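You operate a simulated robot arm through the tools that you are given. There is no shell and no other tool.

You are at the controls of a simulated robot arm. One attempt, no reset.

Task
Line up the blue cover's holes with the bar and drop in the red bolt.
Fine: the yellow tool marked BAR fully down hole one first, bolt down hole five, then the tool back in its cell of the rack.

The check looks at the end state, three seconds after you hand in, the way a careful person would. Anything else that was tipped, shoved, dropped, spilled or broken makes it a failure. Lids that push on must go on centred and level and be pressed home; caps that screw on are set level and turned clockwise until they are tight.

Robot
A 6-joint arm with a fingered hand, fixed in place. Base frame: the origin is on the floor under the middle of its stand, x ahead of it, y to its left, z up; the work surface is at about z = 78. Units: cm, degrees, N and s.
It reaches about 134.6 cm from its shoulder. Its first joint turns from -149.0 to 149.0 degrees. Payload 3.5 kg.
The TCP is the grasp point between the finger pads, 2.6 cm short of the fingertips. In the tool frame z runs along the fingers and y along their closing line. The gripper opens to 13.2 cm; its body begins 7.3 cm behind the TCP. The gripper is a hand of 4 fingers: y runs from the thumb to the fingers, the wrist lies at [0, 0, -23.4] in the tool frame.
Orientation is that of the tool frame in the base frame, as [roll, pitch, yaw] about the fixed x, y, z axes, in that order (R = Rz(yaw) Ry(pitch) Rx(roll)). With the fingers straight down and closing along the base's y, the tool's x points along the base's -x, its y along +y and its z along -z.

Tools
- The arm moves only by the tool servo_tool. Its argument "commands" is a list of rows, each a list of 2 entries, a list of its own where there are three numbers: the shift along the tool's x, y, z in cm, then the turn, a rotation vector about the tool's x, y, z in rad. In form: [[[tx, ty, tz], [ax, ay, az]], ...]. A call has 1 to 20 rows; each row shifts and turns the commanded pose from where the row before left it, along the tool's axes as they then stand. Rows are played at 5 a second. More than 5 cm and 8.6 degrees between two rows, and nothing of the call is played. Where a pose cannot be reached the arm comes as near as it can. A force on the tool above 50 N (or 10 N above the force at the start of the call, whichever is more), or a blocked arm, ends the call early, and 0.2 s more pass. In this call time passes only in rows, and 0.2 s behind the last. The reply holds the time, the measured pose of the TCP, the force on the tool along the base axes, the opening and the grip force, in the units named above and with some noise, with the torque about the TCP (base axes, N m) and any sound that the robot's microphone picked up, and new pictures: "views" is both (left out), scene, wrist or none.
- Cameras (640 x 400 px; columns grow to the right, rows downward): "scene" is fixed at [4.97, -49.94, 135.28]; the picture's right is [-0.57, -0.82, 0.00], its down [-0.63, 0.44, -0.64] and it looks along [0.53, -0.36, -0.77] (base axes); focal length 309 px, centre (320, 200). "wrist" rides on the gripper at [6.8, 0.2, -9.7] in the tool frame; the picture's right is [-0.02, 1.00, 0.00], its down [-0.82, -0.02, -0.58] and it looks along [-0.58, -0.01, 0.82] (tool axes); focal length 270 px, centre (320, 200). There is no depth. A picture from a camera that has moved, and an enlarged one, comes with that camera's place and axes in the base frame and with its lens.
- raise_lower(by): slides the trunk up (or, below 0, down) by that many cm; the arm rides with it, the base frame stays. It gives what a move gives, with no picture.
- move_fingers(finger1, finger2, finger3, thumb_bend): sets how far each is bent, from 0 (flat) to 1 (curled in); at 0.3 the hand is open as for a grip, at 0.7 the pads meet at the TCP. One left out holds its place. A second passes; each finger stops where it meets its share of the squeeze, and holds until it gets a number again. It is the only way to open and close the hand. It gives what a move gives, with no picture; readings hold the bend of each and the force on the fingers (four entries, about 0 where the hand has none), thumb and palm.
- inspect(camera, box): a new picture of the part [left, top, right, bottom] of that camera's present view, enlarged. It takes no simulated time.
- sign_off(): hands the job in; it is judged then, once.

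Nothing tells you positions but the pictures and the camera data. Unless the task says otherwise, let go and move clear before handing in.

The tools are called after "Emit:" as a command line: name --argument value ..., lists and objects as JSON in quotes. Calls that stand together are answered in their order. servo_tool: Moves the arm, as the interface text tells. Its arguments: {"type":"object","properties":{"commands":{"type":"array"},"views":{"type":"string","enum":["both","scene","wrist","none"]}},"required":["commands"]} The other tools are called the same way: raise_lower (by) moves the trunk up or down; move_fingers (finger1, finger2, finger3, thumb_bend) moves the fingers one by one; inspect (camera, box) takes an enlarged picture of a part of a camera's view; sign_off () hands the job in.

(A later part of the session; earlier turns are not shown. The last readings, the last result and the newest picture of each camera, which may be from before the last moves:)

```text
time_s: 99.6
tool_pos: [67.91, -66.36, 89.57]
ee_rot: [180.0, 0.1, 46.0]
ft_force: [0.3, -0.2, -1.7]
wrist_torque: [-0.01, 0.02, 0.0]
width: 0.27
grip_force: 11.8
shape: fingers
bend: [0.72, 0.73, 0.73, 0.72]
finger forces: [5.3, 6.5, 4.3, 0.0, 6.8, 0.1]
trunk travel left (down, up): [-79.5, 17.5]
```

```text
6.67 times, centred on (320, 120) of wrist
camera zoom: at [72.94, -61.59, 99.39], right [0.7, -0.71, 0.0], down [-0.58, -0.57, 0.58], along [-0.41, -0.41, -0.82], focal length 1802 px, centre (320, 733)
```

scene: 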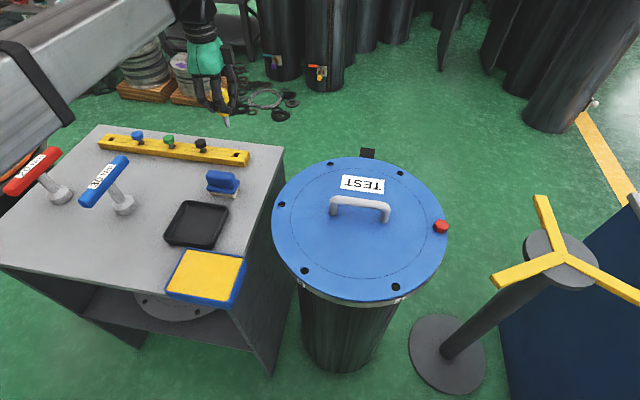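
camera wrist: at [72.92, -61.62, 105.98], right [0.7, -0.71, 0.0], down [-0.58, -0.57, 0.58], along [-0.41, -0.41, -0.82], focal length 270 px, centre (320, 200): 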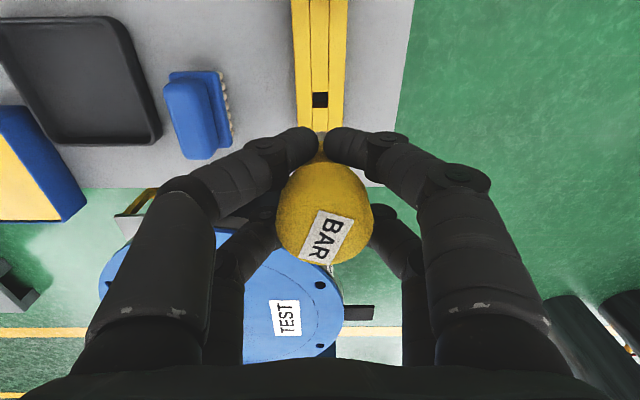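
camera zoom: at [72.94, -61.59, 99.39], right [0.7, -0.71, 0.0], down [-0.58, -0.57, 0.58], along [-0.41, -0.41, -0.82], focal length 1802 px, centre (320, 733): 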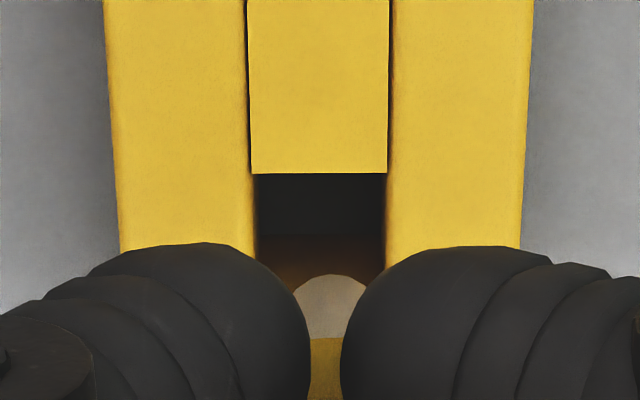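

Emit:
servo_tool --commands '[[[0.08, -0.12, 0], [0, 0, 0]]]' --views "none"

Emit:
raise_lower --by -1.3

Emit:
inspect --camera "scene" --box '[220, 120, 255, 170]'

Emit:
inspect --camera "wrist" --box '[290, 90, 350, 150]'

```text
time_s: 100.0
tool_pos: [67.89, -66.16, 89.51]
ee_rot: [-179.9, 0.1, 46.0]
ft_force: [-0.1, -0.2, -1.1]
wrist_torque: [0.02, -0.02, 0.0]
width: 0.28
grip_force: 11.4
shape: fingers
bend: [0.72, 0.73, 0.73, 0.72]
finger forces: [5.5, 6.6, 4.3, 0.1, 6.8, 0.0]
trunk travel left (down, up): [-79.5, 17.5]
```

```text
time_s: 100.6
tool_pos: [67.88, -66.24, 88.31]
ee_rot: [-180.0, 0.0, 46.1]
ft_force: [-0.5, 0.0, -1.4]
wrist_torque: [0.03, -0.01, -0.03]
width: 0.26
grip_force: 11.5
shape: fingers
bend: [0.72, 0.73, 0.73, 0.72]
finger forces: [5.4, 6.5, 4.4, 0.0, 6.8, 0.0]
trunk travel left (down, up): [-78.2, 18.8]
```

```text
8.00 times, centred on (238, 145) of scene
camera zoom: at [4.97, -49.94, 135.28], right [-0.57, -0.82, 0.0], down [-0.63, 0.44, -0.64], along [0.53, -0.36, -0.77], focal length 2474 px, centre (980, 640)
```

zoom: 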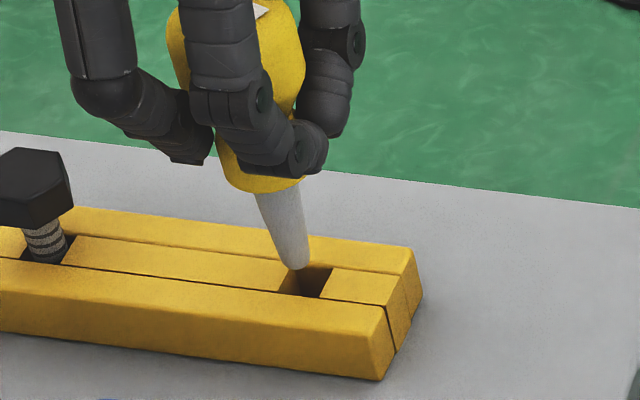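

```text
6.67 times, centred on (320, 120) of wrist
camera zoom: at [72.87, -61.4, 98.08], right [0.7, -0.71, 0.0], down [-0.58, -0.57, 0.58], along [-0.41, -0.41, -0.82], focal length 1802 px, centre (320, 733)
```

zoom: 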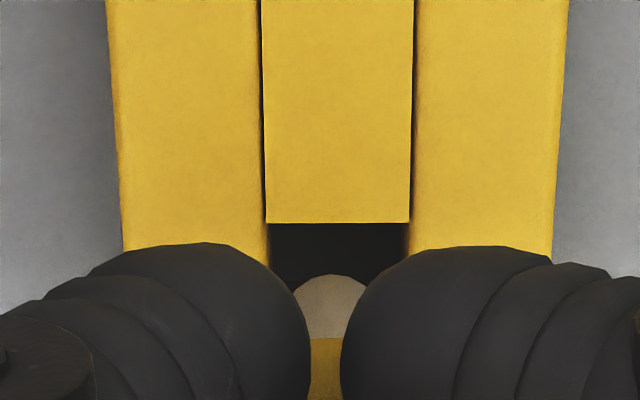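

The tip is centred at the mouth of the cell. Lowering it in steps while watching the force.

Emit:
raise_lower --by -0.7

Emit:
raise_lower --by -0.6

Emit:
inspect --camera "scene" --box '[220, 120, 255, 170]'

```text
time_s: 101.2
tool_pos: [67.88, -66.14, 87.53]
ee_rot: [180.0, 0.0, 46.1]
ft_force: [-0.6, 0.7, -0.3]
wrist_torque: [0.02, 0.0, 0.02]
width: 0.27
grip_force: 11.1
shape: fingers
bend: [0.72, 0.73, 0.73, 0.72]
finger forces: [5.4, 6.5, 4.6, 0.1, 6.9, 0.1]
trunk travel left (down, up): [-77.5, 19.5]
```

```text
time_s: 101.7
tool_pos: [67.92, -66.22, 87.03]
ee_rot: [-179.9, 0.0, 46.1]
ft_force: [-0.9, -0.2, -1.7]
wrist_torque: [0.0, 0.02, 0.0]
width: 0.25
grip_force: 11.5
shape: fingers
bend: [0.72, 0.73, 0.73, 0.72]
finger forces: [5.3, 6.5, 4.4, 0.0, 6.7, 0.1]
trunk travel left (down, up): [-76.9, 20.1]
```

```text
8.00 times, centred on (238, 145) of scene
camera zoom: at [4.97, -49.94, 135.28], right [-0.57, -0.82, 0.0], down [-0.63, 0.44, -0.64], along [0.53, -0.36, -0.77], focal length 2474 px, centre (980, 640)
```

zoom: 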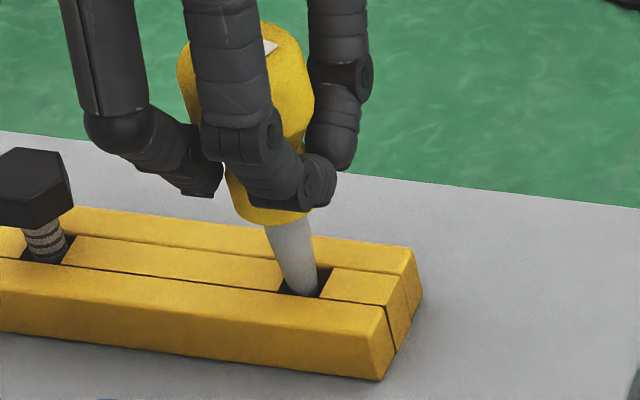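

Emit:
raise_lower --by -0.6

Emit:
raise_lower --by -0.4

Emit:
inspect --camera "scene" --box '[220, 120, 255, 170]'

```text
time_s: 102.3
tool_pos: [67.91, -66.22, 86.46]
ee_rot: [-180.0, -0.1, 46.1]
ft_force: [0.0, -0.5, -0.9]
wrist_torque: [-0.01, 0.03, 0.0]
width: 0.25
grip_force: 11.9
shape: fingers
bend: [0.72, 0.73, 0.73, 0.72]
finger forces: [5.4, 6.5, 4.4, 0.1, 6.9, 0.0]
trunk travel left (down, up): [-76.3, 20.7]
```

```text
time_s: 102.8
tool_pos: [67.87, -66.25, 85.94]
ee_rot: [179.9, -0.1, 46.1]
ft_force: [0.0, 0.0, -1.7]
wrist_torque: [0.01, -0.02, -0.01]
width: 0.28
grip_force: 11.4
shape: fingers
bend: [0.72, 0.73, 0.73, 0.72]
finger forces: [5.3, 6.6, 4.2, 0.0, 6.8, 0.0]
trunk travel left (down, up): [-75.9, 21.1]
```

```text
8.00 times, centred on (238, 145) of scene
camera zoom: at [4.97, -49.94, 135.28], right [-0.57, -0.82, 0.0], down [-0.63, 0.44, -0.64], along [0.53, -0.36, -0.77], focal length 2474 px, centre (980, 640)
```

zoom: 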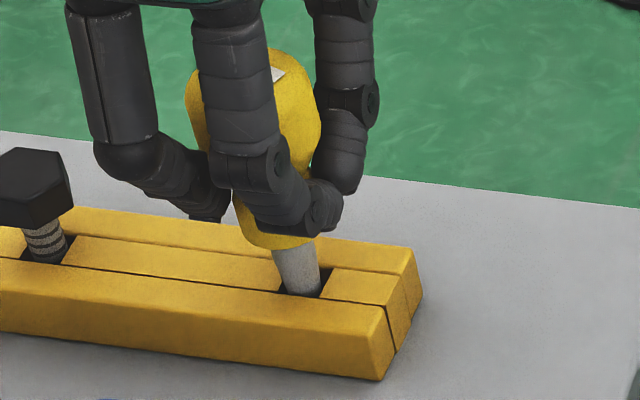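

Emit:
raise_lower --by -0.3

Emit:
raise_lower --by -0.2

Emit:
inspect --camera "scene" --box '[220, 120, 255, 170]'

```text
time_s: 103.3
tool_pos: [67.91, -66.18, 85.72]
ee_rot: [-180.0, 0.0, 46.1]
ft_force: [-0.4, 0.6, -1.8]
wrist_torque: [-0.03, -0.02, -0.01]
width: 0.29
grip_force: 11.1
shape: fingers
bend: [0.72, 0.73, 0.73, 0.72]
finger forces: [5.4, 6.5, 4.2, 0.0, 6.8, 0.1]
trunk travel left (down, up): [-75.6, 21.4]
```

```text
time_s: 103.9
tool_pos: [67.93, -66.29, 85.42]
ee_rot: [180.0, 0.0, 46.1]
ft_force: [-0.2, -0.5, -1.1]
wrist_torque: [0.0, 0.0, 0.01]
width: 0.27
grip_force: 11.3
shape: fingers
bend: [0.72, 0.73, 0.73, 0.72]
finger forces: [5.4, 6.5, 4.4, 0.0, 6.8, 0.0]
trunk travel left (down, up): [-75.4, 21.6]
```

```text
8.00 times, centred on (238, 145) of scene
camera zoom: at [4.97, -49.94, 135.28], right [-0.57, -0.82, 0.0], down [-0.63, 0.44, -0.64], along [0.53, -0.36, -0.77], focal length 2474 px, centre (980, 640)
```

zoom: 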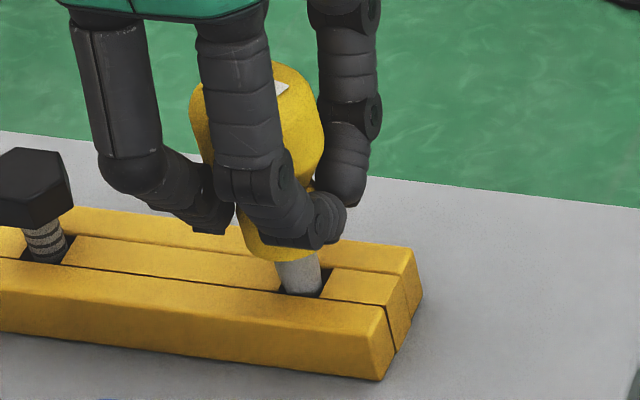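

Emit:
raise_lower --by -0.2

Emit:
raise_lower --by -0.2

Emit:
inspect --camera "scene" --box '[220, 120, 255, 170]'

```text
time_s: 104.4
tool_pos: [67.85, -66.17, 85.28]
ee_rot: [-180.0, -0.1, 46.1]
ft_force: [0.5, -0.4, -0.3]
wrist_torque: [0.02, 0.02, -0.02]
width: 0.24
grip_force: 11.4
shape: fingers
bend: [0.73, 0.73, 0.73, 0.72]
finger forces: [5.3, 6.6, 4.3, 0.1, 6.9, 0.0]
trunk travel left (down, up): [-75.2, 21.8]
```

```text
time_s: 104.9
tool_pos: [67.88, -66.16, 85.08]
ee_rot: [180.0, 0.0, 46.1]
ft_force: [-0.5, 0.5, 5.7]
wrist_torque: [-0.02, 0.02, 0.03]
width: 0.04
grip_force: 11.3
shape: fingers
bend: [0.73, 0.73, 0.74, 0.72]
finger forces: [4.8, 6.8, 4.0, 0.0, 6.6, 0.1]
trunk travel left (down, up): [-75.0, 22.0]
```

```text
8.00 times, centred on (238, 145) of scene
camera zoom: at [4.97, -49.94, 135.28], right [-0.57, -0.82, 0.0], down [-0.63, 0.44, -0.64], along [0.53, -0.36, -0.77], focal length 2474 px, centre (980, 640)
```

zoom: 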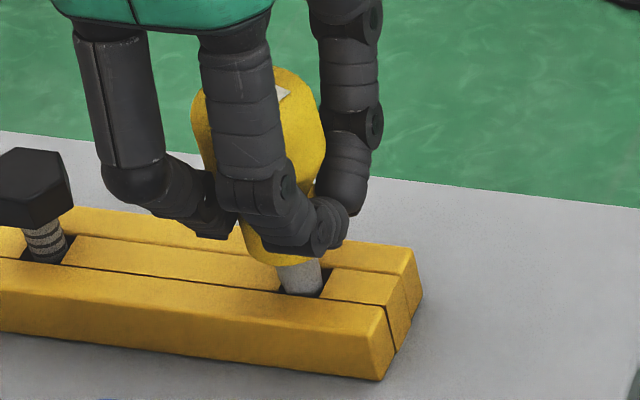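

BAR is resting on the bottom of its cell, as the rising force shows. Letting go.

Emit:
move_fingers --finger1 0.5 --finger2 0.5 --finger3 0.5 --thumb_bend 0.5

Emit:
inspect --camera "wrist" --box '[220, 90, 440, 290]'

Emit:
inspect --camera "scene" --box '[205, 110, 265, 170]'

```text
time_s: 105.9
tool_pos: [67.85, -66.16, 85.17]
ee_rot: [180.0, 0.0, 46.1]
ft_force: [-0.8, 0.0, -0.3]
wrist_torque: [-0.04, 0.0, 0.02]
width: 6.54
grip_force: 0.0
shape: fingers
bend: [0.5, 0.5, 0.5, 0.5]
finger forces: [0.0, 0.0, 0.0, 0.1, 0.0, 0.1]
trunk travel left (down, up): [-75.0, 22.0]
```

```text
2.00 times, centred on (330, 190) of wrist
camera zoom: at [72.87, -61.4, 94.9], right [0.7, -0.71, 0.0], down [-0.58, -0.57, 0.58], along [-0.41, -0.41, -0.82], focal length 541 px, centre (300, 220)
```

zoom: 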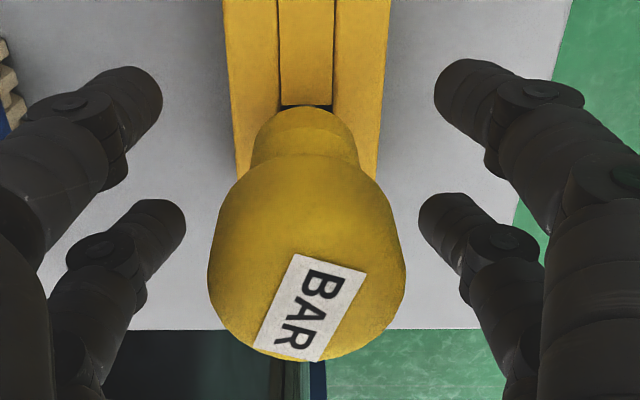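

```text
6.67 times, centred on (235, 140) of scene
camera zoom: at [4.97, -49.94, 135.28], right [-0.57, -0.82, 0.0], down [-0.63, 0.44, -0.64], along [0.53, -0.36, -0.77], focal length 2062 px, centre (887, 600)
```

zoom: 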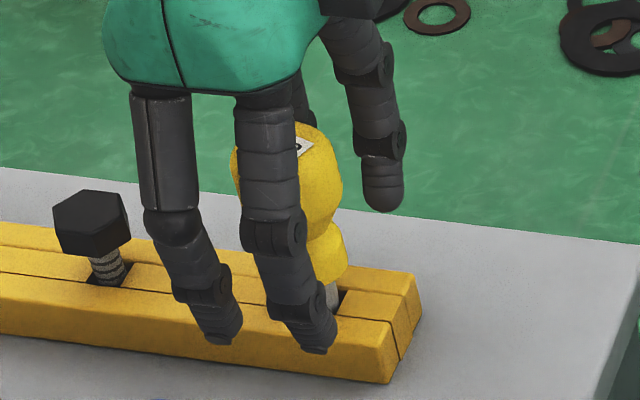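

BAR stands by itself in the cell. Raising the hand straight up and clear.

Emit:
raise_lower --by 6

Emit:
raise_lower --by 8

Emit:
servo_tool --commands '[[[2, 2, 0], [0, 0, 0]], [[4, 2.5, 0], [0, 0, 0]], [[4, 2.5, 0], [0, 0, 0]], [[2, 1, 0], [0, 0, 0]]]' --views "both"

Emit:
inspect --camera "scene" --box '[205, 110, 265, 170]'

Emit:
inspect --camera "scene" --box '[422, 210, 458, 245]'

Emit:
inspect --camera "scene" --box '[260, 140, 460, 310]'

```text
time_s: 106.9
tool_pos: [67.82, -66.18, 91.13]
ee_rot: [-179.9, 0.1, 46.1]
ft_force: [-1.0, 0.0, 0.7]
wrist_torque: [0.0, -0.01, 0.02]
width: 6.53
grip_force: 0.0
shape: fingers
bend: [0.5, 0.5, 0.5, 0.5]
finger forces: [0.0, 0.0, 0.0, 0.2, 0.1, 0.1]
trunk travel left (down, up): [-81.0, 16.0]
```

```text
time_s: 108.1
tool_pos: [67.91, -66.14, 99.15]
ee_rot: [-180.0, 0.0, 46.1]
ft_force: [0.4, 0.3, 1.3]
wrist_torque: [0.02, -0.01, 0.01]
width: 6.51
grip_force: 0.1
shape: fingers
bend: [0.5, 0.5, 0.5, 0.5]
finger forces: [0.0, 0.0, 0.0, 0.0, 0.0, 0.0]
trunk travel left (down, up): [-89.0, 8.0]
```

```text
time_s: 109.1
tool_pos: [81.86, -63.13, 99.03]
ee_rot: [-179.9, 0.0, 46.1]
ft_force: [0.5, 0.7, 0.7]
wrist_torque: [-0.02, 0.0, 0.0]
width: 6.53
grip_force: 0.1
shape: fingers
bend: [0.5, 0.5, 0.5, 0.5]
finger forces: [0.0, 0.0, 0.0, 0.1, 0.0, 0.1]
trunk travel left (down, up): [-89.0, 8.0]
camera wrist: at [86.9, -58.43, 108.88], right [0.7, -0.71, 0.0], down [-0.58, -0.57, 0.58], along [-0.41, -0.41, -0.82], focal length 270 px, centre (320, 200)
```

scene: 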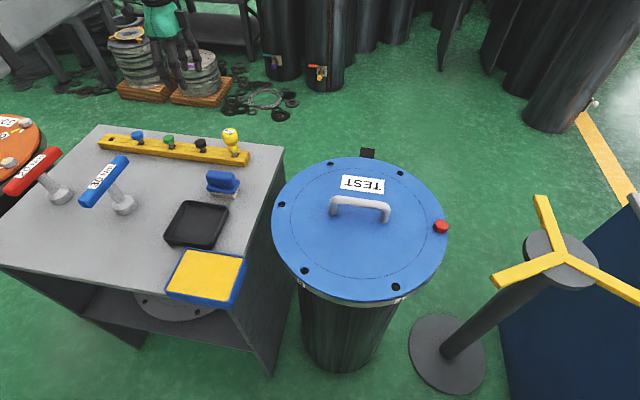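
wrist: 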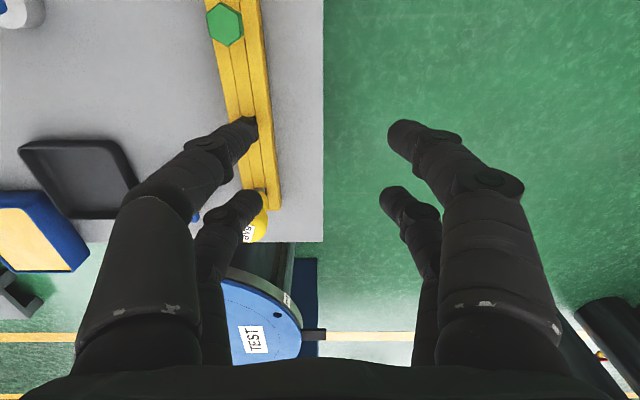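

```text
6.67 times, centred on (235, 140) of scene
camera zoom: at [4.97, -49.94, 135.28], right [-0.57, -0.82, 0.0], down [-0.63, 0.44, -0.64], along [0.53, -0.36, -0.77], focal length 2062 px, centre (887, 600)
```

zoom: 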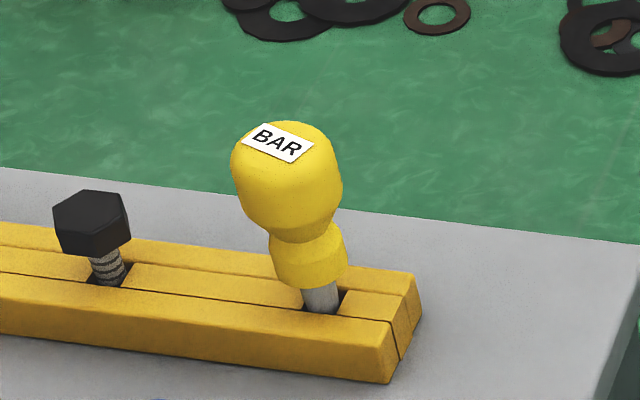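

```text
11.43 times, centred on (440, 228) of scene
camera zoom: at [4.97, -49.94, 135.28], right [-0.57, -0.82, 0.0], down [-0.63, 0.44, -0.64], along [0.53, -0.36, -0.77], focal length 3534 px, centre (-1051, -114)
```

zoom: 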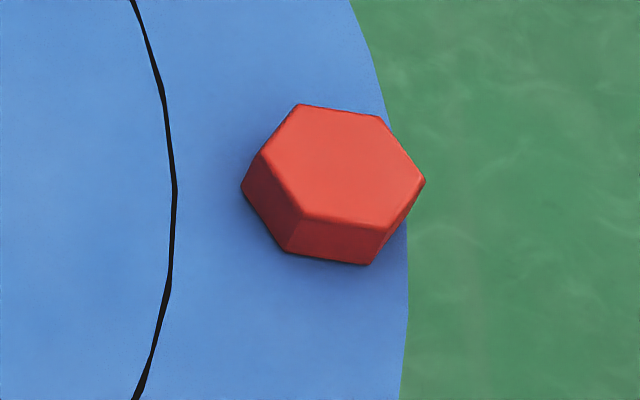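

```text
2.35 times, centred on (360, 225) of scene
camera zoom: at [4.97, -49.94, 135.28], right [-0.57, -0.82, 0.0], down [-0.63, 0.44, -0.64], along [0.53, -0.36, -0.77], focal length 728 px, centre (226, 141)
```

zoom: 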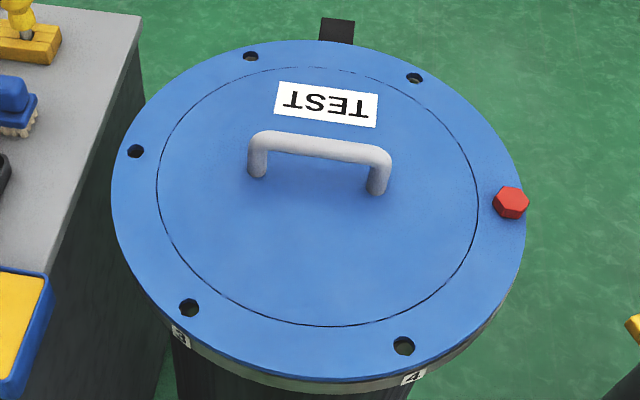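

Everything is placed and the hand is clear. Before handing in I'll check the hole alignment and bench items once more.

Emit:
inspect --camera "scene" --box '[387, 281, 403, 293]'

Emit:
inspect --camera "scene" --box '[296, 264, 312, 276]'

Emit:
inspect --camera "scene" --box '[322, 158, 338, 170]'

Emit:
inspect --camera "scene" --box '[0, 100, 290, 310]'

```text
16.00 times, centred on (395, 287) of scene
camera zoom: at [4.97, -49.94, 135.28], right [-0.57, -0.82, 0.0], down [-0.63, 0.44, -0.64], along [0.53, -0.36, -0.77], focal length 4948 px, centre (-880, -1192)
```

zoom: 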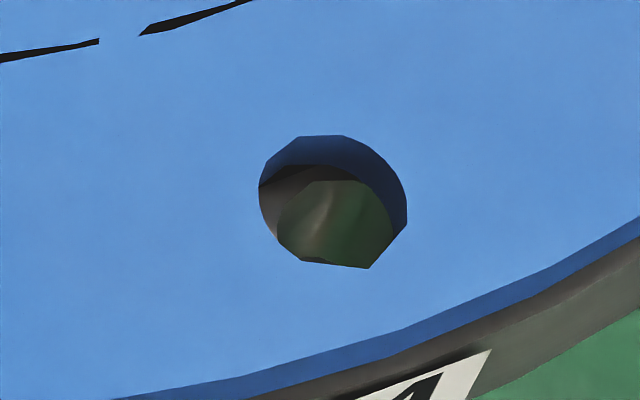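

```text
16.00 times, centred on (304, 270) of scene
camera zoom: at [4.97, -49.94, 135.28], right [-0.57, -0.82, 0.0], down [-0.63, 0.44, -0.64], along [0.53, -0.36, -0.77], focal length 4948 px, centre (576, -920)
```

zoom: 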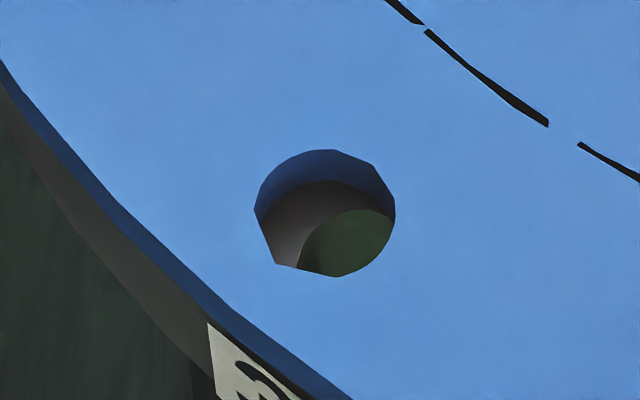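

```text
16.00 times, centred on (330, 164) of scene
camera zoom: at [4.97, -49.94, 135.28], right [-0.57, -0.82, 0.0], down [-0.63, 0.44, -0.64], along [0.53, -0.36, -0.77], focal length 4948 px, centre (160, 776)
```

zoom: 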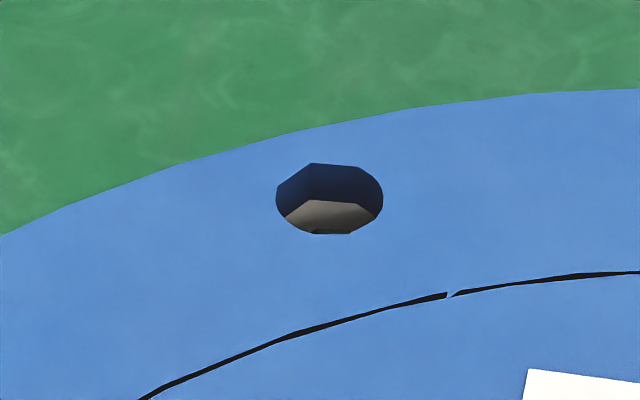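

```text
1.90 times, centred on (145, 205) of scene
camera zoom: at [4.97, -49.94, 135.28], right [-0.57, -0.82, 0.0], down [-0.63, 0.44, -0.64], along [0.53, -0.36, -0.77], focal length 589 px, centre (653, 190)
```

zoom: 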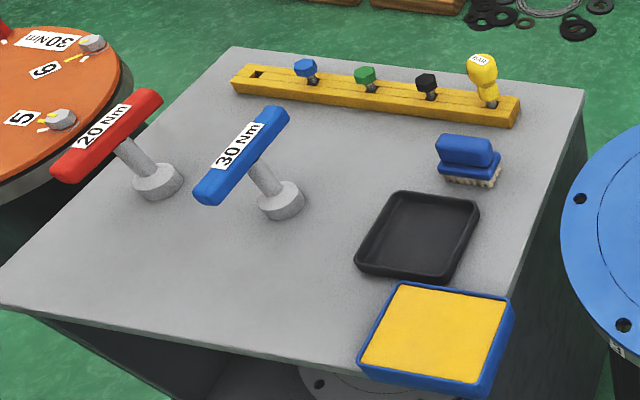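

Rack, bench and bolt are all tidy. The bolt went through both plates, but hole three still looks a few millimetres off, so I'll take one more overhead look at holes one and six to judge the cover's alignment.

Emit:
servo_tool --commands '[[[-4.17, -0.905, 0], [0, 0, 0]], [[-4.17, -0.905, 0], [0, 0, 0]], [[-4.17, -0.905, 0], [0, 0, 0]], [[-4.17, -0.905, 0], [0, 0, 0]], [[-4.17, -0.905, 0], [0, 0, 0]], [[-4.17, -0.905, 0], [0, 0, 0]], [[-4.17, -0.905, 0], [0, 0, 0]], [[-4.17, -0.905, 0], [0, 0, 0]], [[-4.17, -0.905, 0], [0, 0, 0]]]' --views "wrist"

Emit:
inspect --camera "wrist" --box '[295, 65, 345, 110]'

Emit:
inspect --camera "wrist" --box '[290, 190, 350, 240]'

```text
time_s: 111.1
tool_pos: [50.13, -84.91, 99.15]
ee_rot: [-179.9, 0.0, 46.1]
ft_force: [0.0, -0.1, 0.4]
wrist_torque: [-0.02, -0.02, 0.0]
width: 6.53
grip_force: 0.1
shape: fingers
bend: [0.5, 0.5, 0.5, 0.5]
finger forces: [0.1, 0.0, 0.0, 0.0, 0.0, 0.0]
out of reach, approached as far as the arm can: row 3
trunk travel left (down, up): [-89.0, 8.0]
camera wrist: at [55.02, -80.04, 108.9], right [0.7, -0.71, 0.0], down [-0.58, -0.57, 0.58], along [-0.41, -0.41, -0.82], focal length 270 px, centre (320, 200)
```

wrist: 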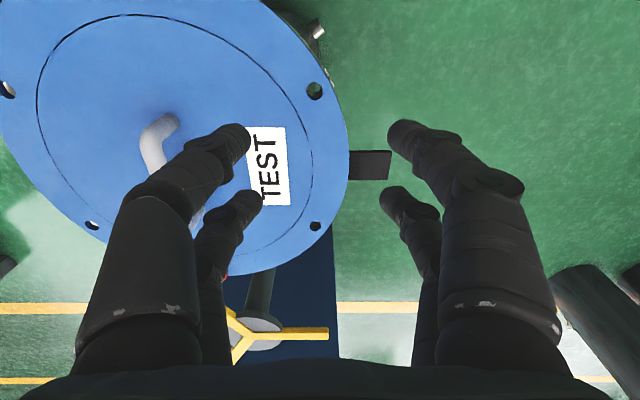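

```text
8.89 times, centred on (320, 88) of wrist
camera zoom: at [55.02, -80.04, 108.9], right [0.7, -0.71, 0.0], down [-0.58, -0.57, 0.58], along [-0.41, -0.41, -0.82], focal length 2402 px, centre (320, 1200)
```

zoom: 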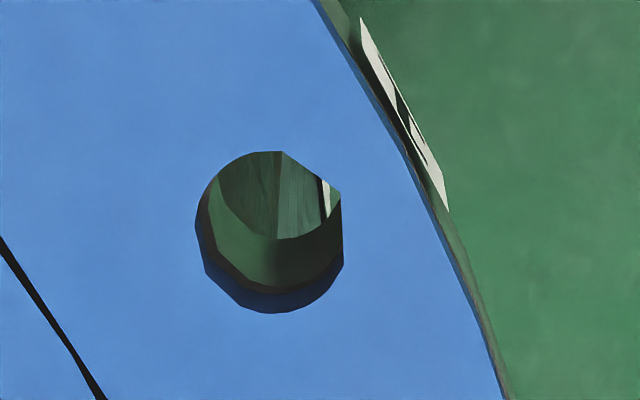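

```text
8.00 times, centred on (320, 215) of wrist
camera zoom: at [55.02, -80.04, 108.9], right [0.7, -0.71, 0.0], down [-0.58, -0.57, 0.58], along [-0.41, -0.41, -0.82], focal length 2162 px, centre (320, 80)
```

zoom: 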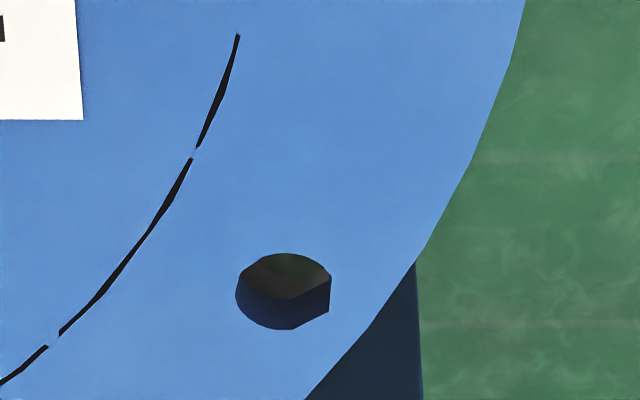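

Hole one is good, but the cover sits about 2 mm too far toward +y, which leaves holes 3–5 slightly off. A gentle 2 mm push on its handle would line up all the holes, so I'll move over beside the handle and look.

Emit:
move_fingers --finger1 0.75 --finger2 0.75 --finger3 0.75 --thumb_bend 0.75

Emit:
servo_tool --commands '[[[0.83, -3.6, 0], [0, 0, 0]], [[0.83, -3.6, 0], [0, 0, 0]], [[0.83, -3.6, 0], [0, 0, 0]], [[0.83, -3.6, 0], [0, 0, 0]]]' --views "both"

Emit:
inspect --camera "wrist" --box '[220, 40, 420, 165]'

```text
time_s: 112.1
tool_pos: [50.1, -84.72, 99.13]
ee_rot: [179.9, 0.0, 46.0]
ft_force: [0.0, 0.3, -0.6]
wrist_torque: [0.0, -0.01, 0.02]
width: 0.0
grip_force: 0.1
shape: fingers
bend: [0.73, 0.73, 0.73, 0.73]
finger forces: [0.0, 0.1, 0.0, 0.0, 0.0, 0.0]
trunk travel left (down, up): [-89.0, 8.0]
```

```text
time_s: 113.1
tool_pos: [42.0, -72.0, 99.16]
ee_rot: [180.0, 0.0, 46.1]
ft_force: [0.1, -0.4, 0.2]
wrist_torque: [0.01, 0.0, 0.02]
width: 0.0
grip_force: 0.1
shape: fingers
bend: [0.73, 0.73, 0.73, 0.73]
finger forces: [0.0, 0.0, 0.0, 0.0, 0.0, 0.0]
trunk travel left (down, up): [-89.0, 8.0]
camera wrist: at [47.04, -67.32, 108.91], right [0.7, -0.71, 0.0], down [-0.58, -0.57, 0.58], along [-0.41, -0.41, -0.82], focal length 270 px, centre (320, 200)
```

scene: 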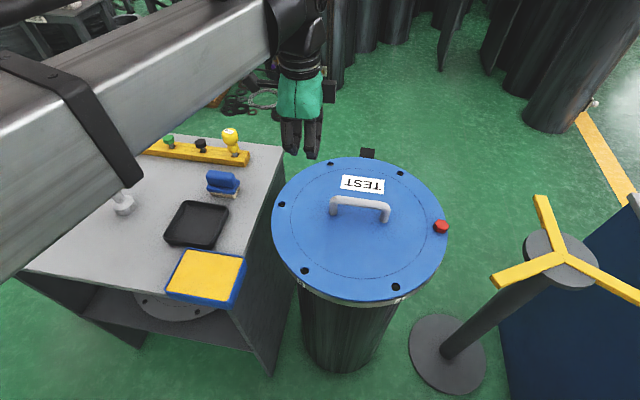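
wrist: 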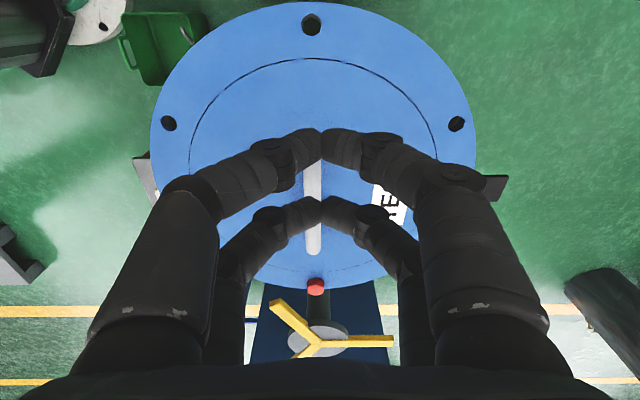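

```text
3.20 times, centred on (320, 102) of wrist
camera zoom: at [47.04, -67.32, 108.91], right [0.7, -0.71, 0.0], down [-0.58, -0.57, 0.58], along [-0.41, -0.41, -0.82], focal length 865 px, centre (320, 512)
```

zoom: 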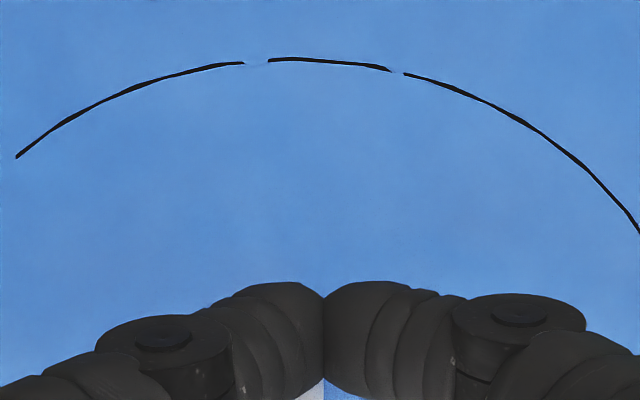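

Emit:
inspect --camera "wrist" --box '[270, 120, 370, 270]'

Emit:
inspect --camera "scene" --box '[320, 185, 400, 235]'

Emit:
inspect --camera "wrist" --box '[290, 5, 332, 40]'

Emit:
inspect --camera "wrist" --box '[148, 105, 190, 140]'

Emit:
inspect --camera "wrist" --box '[435, 105, 477, 140]'

```text
2.67 times, centred on (320, 195) of wrist
camera zoom: at [47.04, -67.32, 108.91], right [0.7, -0.71, 0.0], down [-0.58, -0.57, 0.58], along [-0.41, -0.41, -0.82], focal length 721 px, centre (320, 213)
```

zoom: 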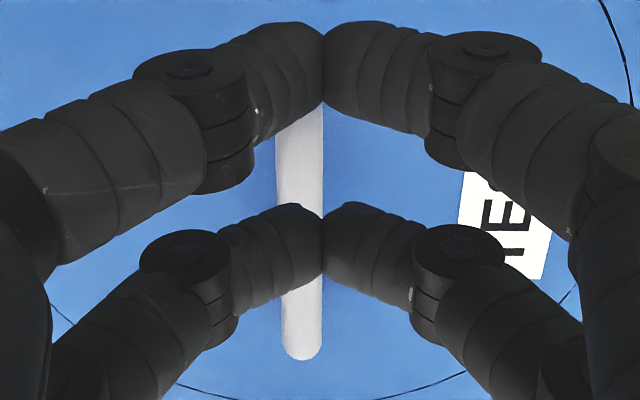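

```text
8.00 times, centred on (360, 210) of scene
camera zoom: at [4.97, -49.94, 135.28], right [-0.57, -0.82, 0.0], down [-0.63, 0.44, -0.64], along [0.53, -0.36, -0.77], focal length 2474 px, centre (0, 120)
```

zoom: 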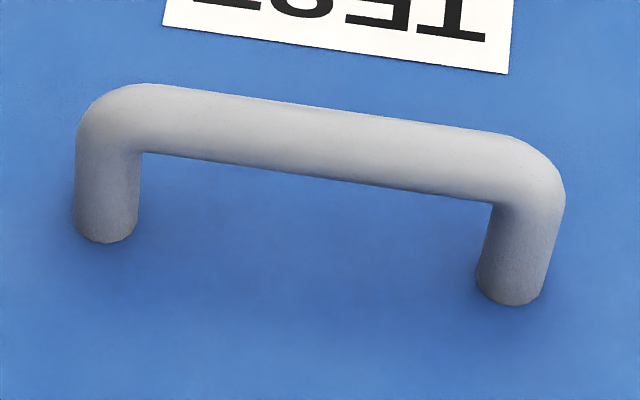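

```text
11.43 times, centred on (311, 22) of wrist
camera zoom: at [47.04, -67.32, 108.91], right [0.7, -0.71, 0.0], down [-0.58, -0.57, 0.58], along [-0.41, -0.41, -0.82], focal length 3089 px, centre (423, 2229)
```

zoom: 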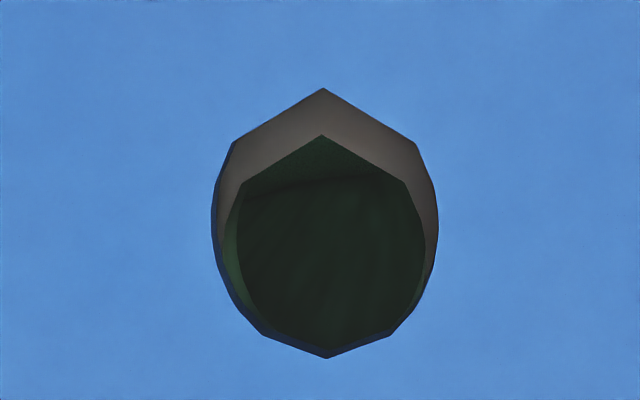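

```text
11.43 times, centred on (169, 122) of wrist
camera zoom: at [47.04, -67.32, 108.91], right [0.7, -0.71, 0.0], down [-0.58, -0.57, 0.58], along [-0.41, -0.41, -0.82], focal length 3089 px, centre (2046, 1086)
```

zoom: 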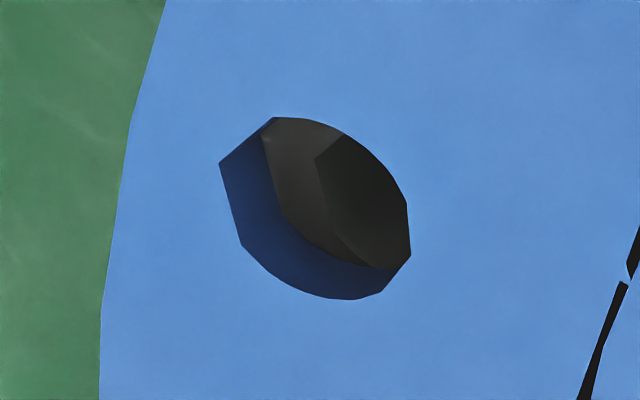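

```text
11.43 times, centred on (456, 122) of wrist
camera zoom: at [47.04, -67.32, 108.91], right [0.7, -0.71, 0.0], down [-0.58, -0.57, 0.58], along [-0.41, -0.41, -0.82], focal length 3089 px, centre (-1234, 1086)
```

zoom: 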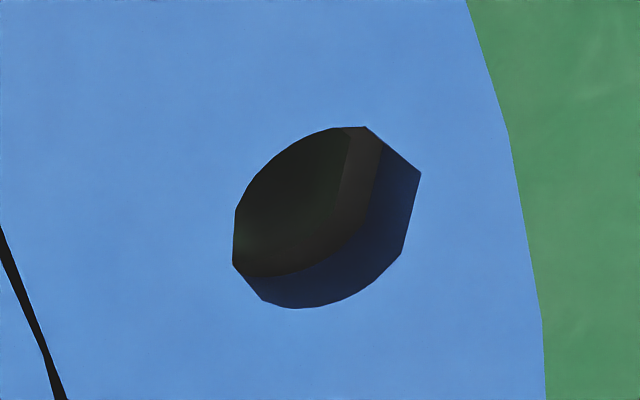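

The cover is turned to within about half a degree but sits roughly 2.5 mm off centre toward +y. I'll set the closed fingers down beside the near leg of its handle for a small, measured push back.

Emit:
servo_tool --commands '[[[0, -1.0, 0], [0, 0, 0]]]' --views "none"

Emit:
raise_lower --by -9

Emit:
servo_tool --commands '[[[0, 0, 0], [0, 0, 0]]]' --views "both"

Emit:
inspect --camera "scene" --box '[280, 130, 400, 230]'

```text
time_s: 113.5
tool_pos: [41.33, -71.36, 99.03]
ee_rot: [-180.0, 0.1, 46.1]
ft_force: [0.5, 0.5, 0.2]
wrist_torque: [0.02, -0.01, 0.02]
width: 0.0
grip_force: 0.0
shape: fingers
bend: [0.73, 0.73, 0.73, 0.73]
finger forces: [0.1, 0.0, 0.0, 0.0, 0.0, 0.0]
trunk travel left (down, up): [-89.0, 8.0]
```

```text
time_s: 114.7
tool_pos: [41.33, -71.45, 90.16]
ee_rot: [-180.0, 0.0, 46.1]
ft_force: [0.2, 0.6, 0.2]
wrist_torque: [0.03, 0.03, -0.02]
width: 0.01
grip_force: 0.0
shape: fingers
bend: [0.73, 0.73, 0.73, 0.73]
finger forces: [0.1, 0.0, 0.0, 0.1, 0.1, 0.1]
trunk travel left (down, up): [-80.0, 17.0]
```

```text
time_s: 115.1
tool_pos: [41.33, -71.41, 90.04]
ee_rot: [179.9, 0.1, 46.1]
ft_force: [-0.9, 0.0, -0.1]
wrist_torque: [-0.03, 0.01, 0.02]
width: 0.0
grip_force: 0.1
shape: fingers
bend: [0.73, 0.73, 0.73, 0.73]
finger forces: [0.1, 0.0, 0.0, 0.0, 0.0, 0.0]
trunk travel left (down, up): [-80.0, 17.0]
camera wrist: at [46.28, -66.63, 99.9], right [0.7, -0.71, 0.0], down [-0.58, -0.57, 0.58], along [-0.41, -0.41, -0.82], focal length 270 px, centre (320, 200)
```

scene: 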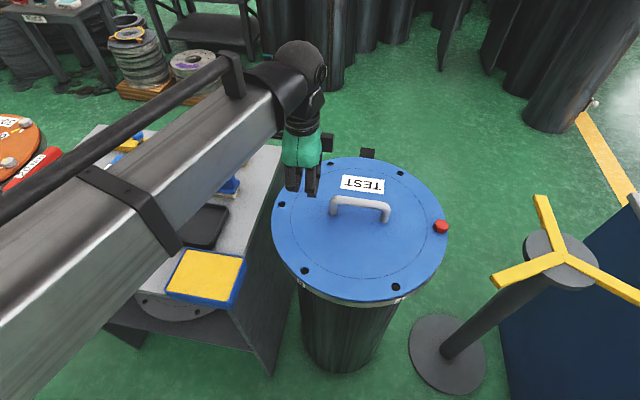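
wrist: 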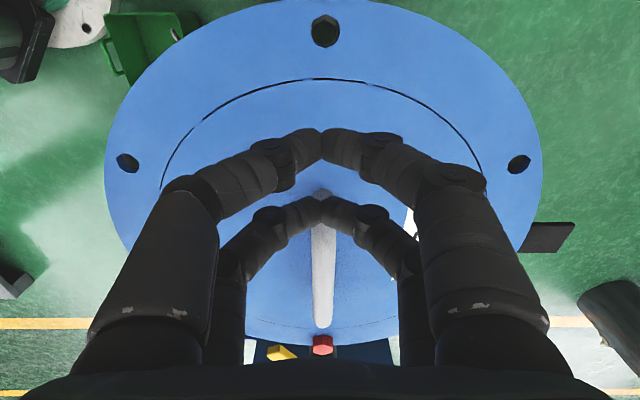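

```text
4.00 times, centred on (340, 180) of scene
camera zoom: at [4.97, -49.94, 135.28], right [-0.57, -0.82, 0.0], down [-0.63, 0.44, -0.64], along [0.53, -0.36, -0.77], focal length 1237 px, centre (240, 280)
```

zoom: 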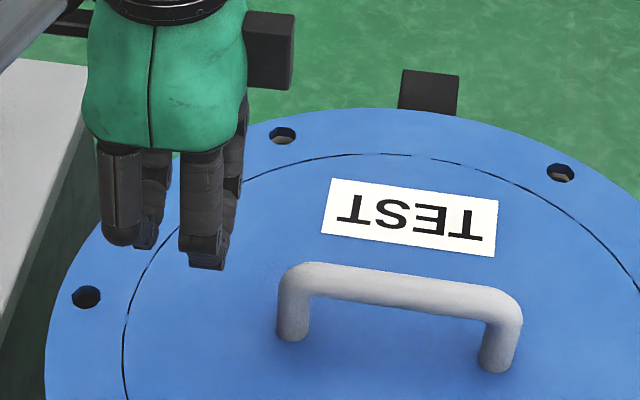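

Emit:
raise_lower --by -4.6

Emit:
inspect --camera "scene" --box '[290, 150, 390, 230]'

Emit:
servo_tool --commands '[[[-0.8, 0, 0], [0, 0, 0]], [[-0.8, 0, 0], [0, 0, 0]]]' --views "none"

Emit:
inspect --camera "scene" --box '[290, 150, 390, 230]'

```text
time_s: 116.0
tool_pos: [41.32, -71.45, 85.48]
ee_rot: [-179.9, 0.0, 46.1]
ft_force: [-0.4, -0.8, -0.1]
wrist_torque: [-0.02, -0.01, 0.06]
width: 0.01
grip_force: 0.2
shape: fingers
bend: [0.73, 0.73, 0.73, 0.73]
finger forces: [0.0, 0.1, 0.0, 0.0, 0.1, 0.1]
trunk travel left (down, up): [-75.4, 21.6]
```

```text
5.00 times, centred on (340, 190) of scene
camera zoom: at [4.97, -49.94, 135.28], right [-0.57, -0.82, 0.0], down [-0.63, 0.44, -0.64], along [0.53, -0.36, -0.77], focal length 1546 px, centre (220, 250)
```

zoom: 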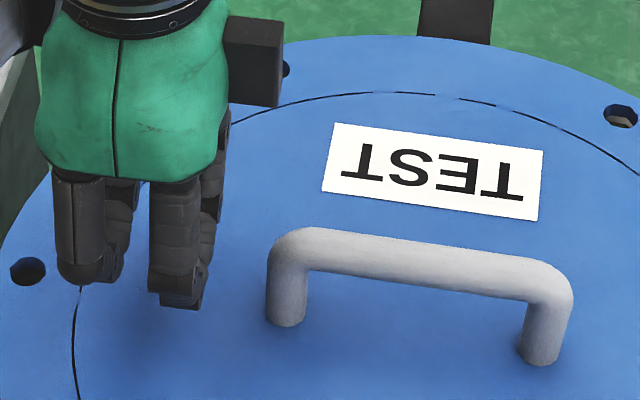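

```text
time_s: 116.6
tool_pos: [40.09, -72.76, 85.5]
ee_rot: [180.0, 0.1, 46.1]
ft_force: [0.3, 0.0, -0.4]
wrist_torque: [0.01, -0.05, -0.03]
width: 0.01
grip_force: 0.0
shape: fingers
bend: [0.73, 0.73, 0.73, 0.73]
finger forces: [0.1, 0.0, 0.0, 0.0, 0.0, 0.0]
trunk travel left (down, up): [-75.4, 21.6]
```

```text
5.00 times, centred on (340, 190) of scene
camera zoom: at [4.97, -49.94, 135.28], right [-0.57, -0.82, 0.0], down [-0.63, 0.44, -0.64], along [0.53, -0.36, -0.77], focal length 1546 px, centre (220, 250)
```

zoom: 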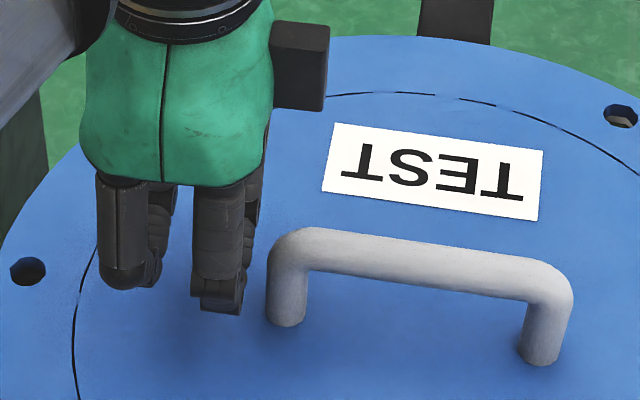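

Emit:
servo_tool --commands '[[[-0.6, 0, 0], [0, 0, 0]]]' --views "none"

Emit:
servo_tool --commands '[[[-0.15, 0, 0], [0, 0, 0]]]' --views "none"

Emit:
servo_tool --commands '[[[-0.15, 0, 0], [0, 0, 0]]]' --views "none"

Emit:
inspect --camera "scene" --box '[290, 150, 390, 230]'

```text
time_s: 117.0
tool_pos: [39.71, -73.03, 85.53]
ee_rot: [180.0, 0.0, 46.1]
ft_force: [-0.8, 0.6, 0.4]
wrist_torque: [-0.02, -0.02, 0.0]
width: 0.0
grip_force: 0.1
shape: fingers
bend: [0.73, 0.73, 0.73, 0.73]
finger forces: [0.0, 0.0, 0.0, 0.0, 0.1, 0.0]
trunk travel left (down, up): [-75.4, 21.6]
```

```text
time_s: 117.4
tool_pos: [39.59, -73.14, 85.51]
ee_rot: [-179.9, 0.1, 46.1]
ft_force: [0.5, -0.6, -0.3]
wrist_torque: [-0.03, 0.01, -0.01]
width: 0.0
grip_force: 0.0
shape: fingers
bend: [0.73, 0.73, 0.73, 0.73]
finger forces: [0.0, 0.0, 0.1, 0.0, 0.0, 0.1]
trunk travel left (down, up): [-75.4, 21.6]
```

```text
time_s: 117.8
tool_pos: [39.58, -73.32, 85.32]
ee_rot: [-180.0, -0.1, 46.0]
ft_force: [1.0, -0.7, -0.4]
wrist_torque: [0.01, 0.01, 0.01]
width: 0.0
grip_force: 0.0
shape: fingers
bend: [0.73, 0.73, 0.73, 0.73]
finger forces: [0.0, 0.0, 0.0, 0.1, 0.0, 0.0]
trunk travel left (down, up): [-75.4, 21.6]
```

```text
5.00 times, centred on (340, 190) of scene
camera zoom: at [4.97, -49.94, 135.28], right [-0.57, -0.82, 0.0], down [-0.63, 0.44, -0.64], along [0.53, -0.36, -0.77], focal length 1546 px, centre (220, 250)
```

zoom: 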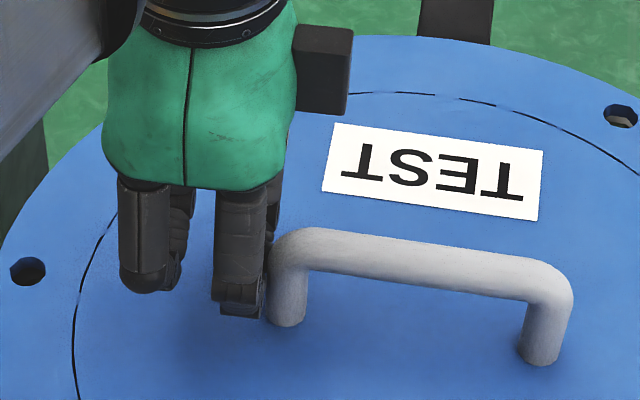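

Emit:
servo_tool --commands '[[[-0.1, 0, 0], [0, 0, 0]], [[-0.1, 0, 0], [0, 0, 0]]]' --views "none"

Emit:
servo_tool --commands '[[[-0.1, 0.03, 0], [0, 0, 0]]]' --views "none"

Emit:
inspect --camera "scene" --box '[290, 150, 390, 230]'

```text
time_s: 118.4
tool_pos: [39.46, -73.27, 85.51]
ee_rot: [-179.9, 0.0, 46.1]
ft_force: [4.0, 3.1, 0.2]
wrist_torque: [0.04, -0.05, 0.01]
width: 0.0
grip_force: 0.2
shape: fingers
bend: [0.73, 0.73, 0.73, 0.73]
finger forces: [0.1, 0.1, 0.0, 0.0, 0.1, 0.0]
trunk travel left (down, up): [-75.4, 21.6]
```

```text
time_s: 118.8
tool_pos: [39.44, -73.4, 85.5]
ee_rot: [-180.0, -0.2, 46.1]
ft_force: [6.4, 7.1, -0.5]
wrist_torque: [0.08, -0.06, 0.01]
width: 0.0
grip_force: 6.2
shape: fingers
bend: [0.73, 0.73, 0.73, 0.73]
finger forces: [0.0, 11.0, 0.1, 0.0, 0.0, 0.0]
trunk travel left (down, up): [-75.4, 21.6]
```

```text
5.00 times, centred on (340, 190) of scene
camera zoom: at [4.97, -49.94, 135.28], right [-0.57, -0.82, 0.0], down [-0.63, 0.44, -0.64], along [0.53, -0.36, -0.77], focal length 1546 px, centre (220, 250)
```

zoom: 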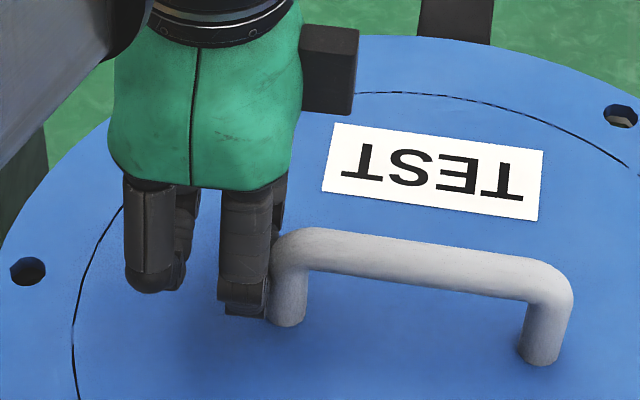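

Contact is made at about 9 N. I'll continue in 1 mm steps and watch the label for movement.

Emit:
servo_tool --commands '[[[-0.1, 0.03, 0], [0, 0, 0]]]' --views "none"

Emit:
servo_tool --commands '[[[-0.1, 0.03, 0], [0, 0, 0]]]' --views "none"

Emit:
inspect --camera "scene" --box '[290, 150, 390, 230]'

Emit:
inspect --camera "scene" --box '[387, 281, 403, 293]'

```text
time_s: 119.2
tool_pos: [39.33, -73.5, 85.56]
ee_rot: [-180.0, 0.0, 46.0]
ft_force: [5.9, 6.9, 0.4]
wrist_torque: [0.12, -0.09, -0.01]
width: 0.0
grip_force: 5.3
shape: fingers
bend: [0.73, 0.73, 0.73, 0.73]
finger forces: [0.0, 10.2, 0.0, 0.0, 0.1, 0.0]
trunk travel left (down, up): [-75.4, 21.6]
```

```text
time_s: 119.6
tool_pos: [39.37, -73.54, 85.45]
ee_rot: [-179.9, 0.0, 46.1]
ft_force: [5.1, 5.2, -0.2]
wrist_torque: [0.08, -0.08, 0.02]
width: 0.02
grip_force: 4.5
shape: fingers
bend: [0.73, 0.73, 0.73, 0.73]
finger forces: [0.0, 9.6, 0.1, 0.1, 0.1, 0.0]
trunk travel left (down, up): [-75.4, 21.6]
```

```text
5.00 times, centred on (340, 190) of scene
camera zoom: at [4.97, -49.94, 135.28], right [-0.57, -0.82, 0.0], down [-0.63, 0.44, -0.64], along [0.53, -0.36, -0.77], focal length 1546 px, centre (220, 250)
```

zoom: 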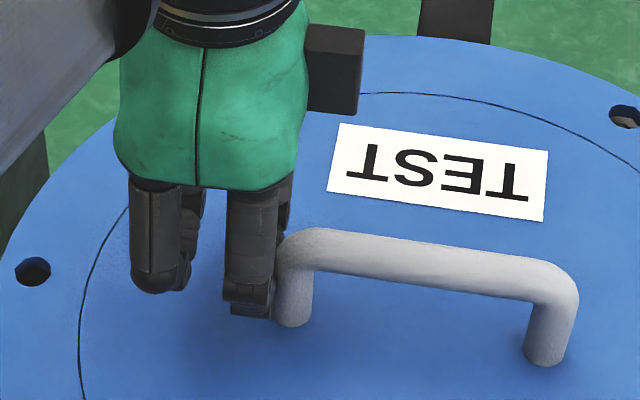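

```text
16.00 times, centred on (395, 287) of scene
camera zoom: at [4.97, -49.94, 135.28], right [-0.57, -0.82, 0.0], down [-0.63, 0.44, -0.64], along [0.53, -0.36, -0.77], focal length 4948 px, centre (-880, -1192)
```

zoom: 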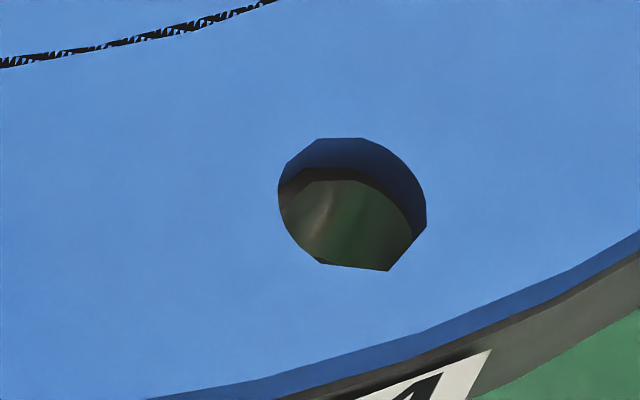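

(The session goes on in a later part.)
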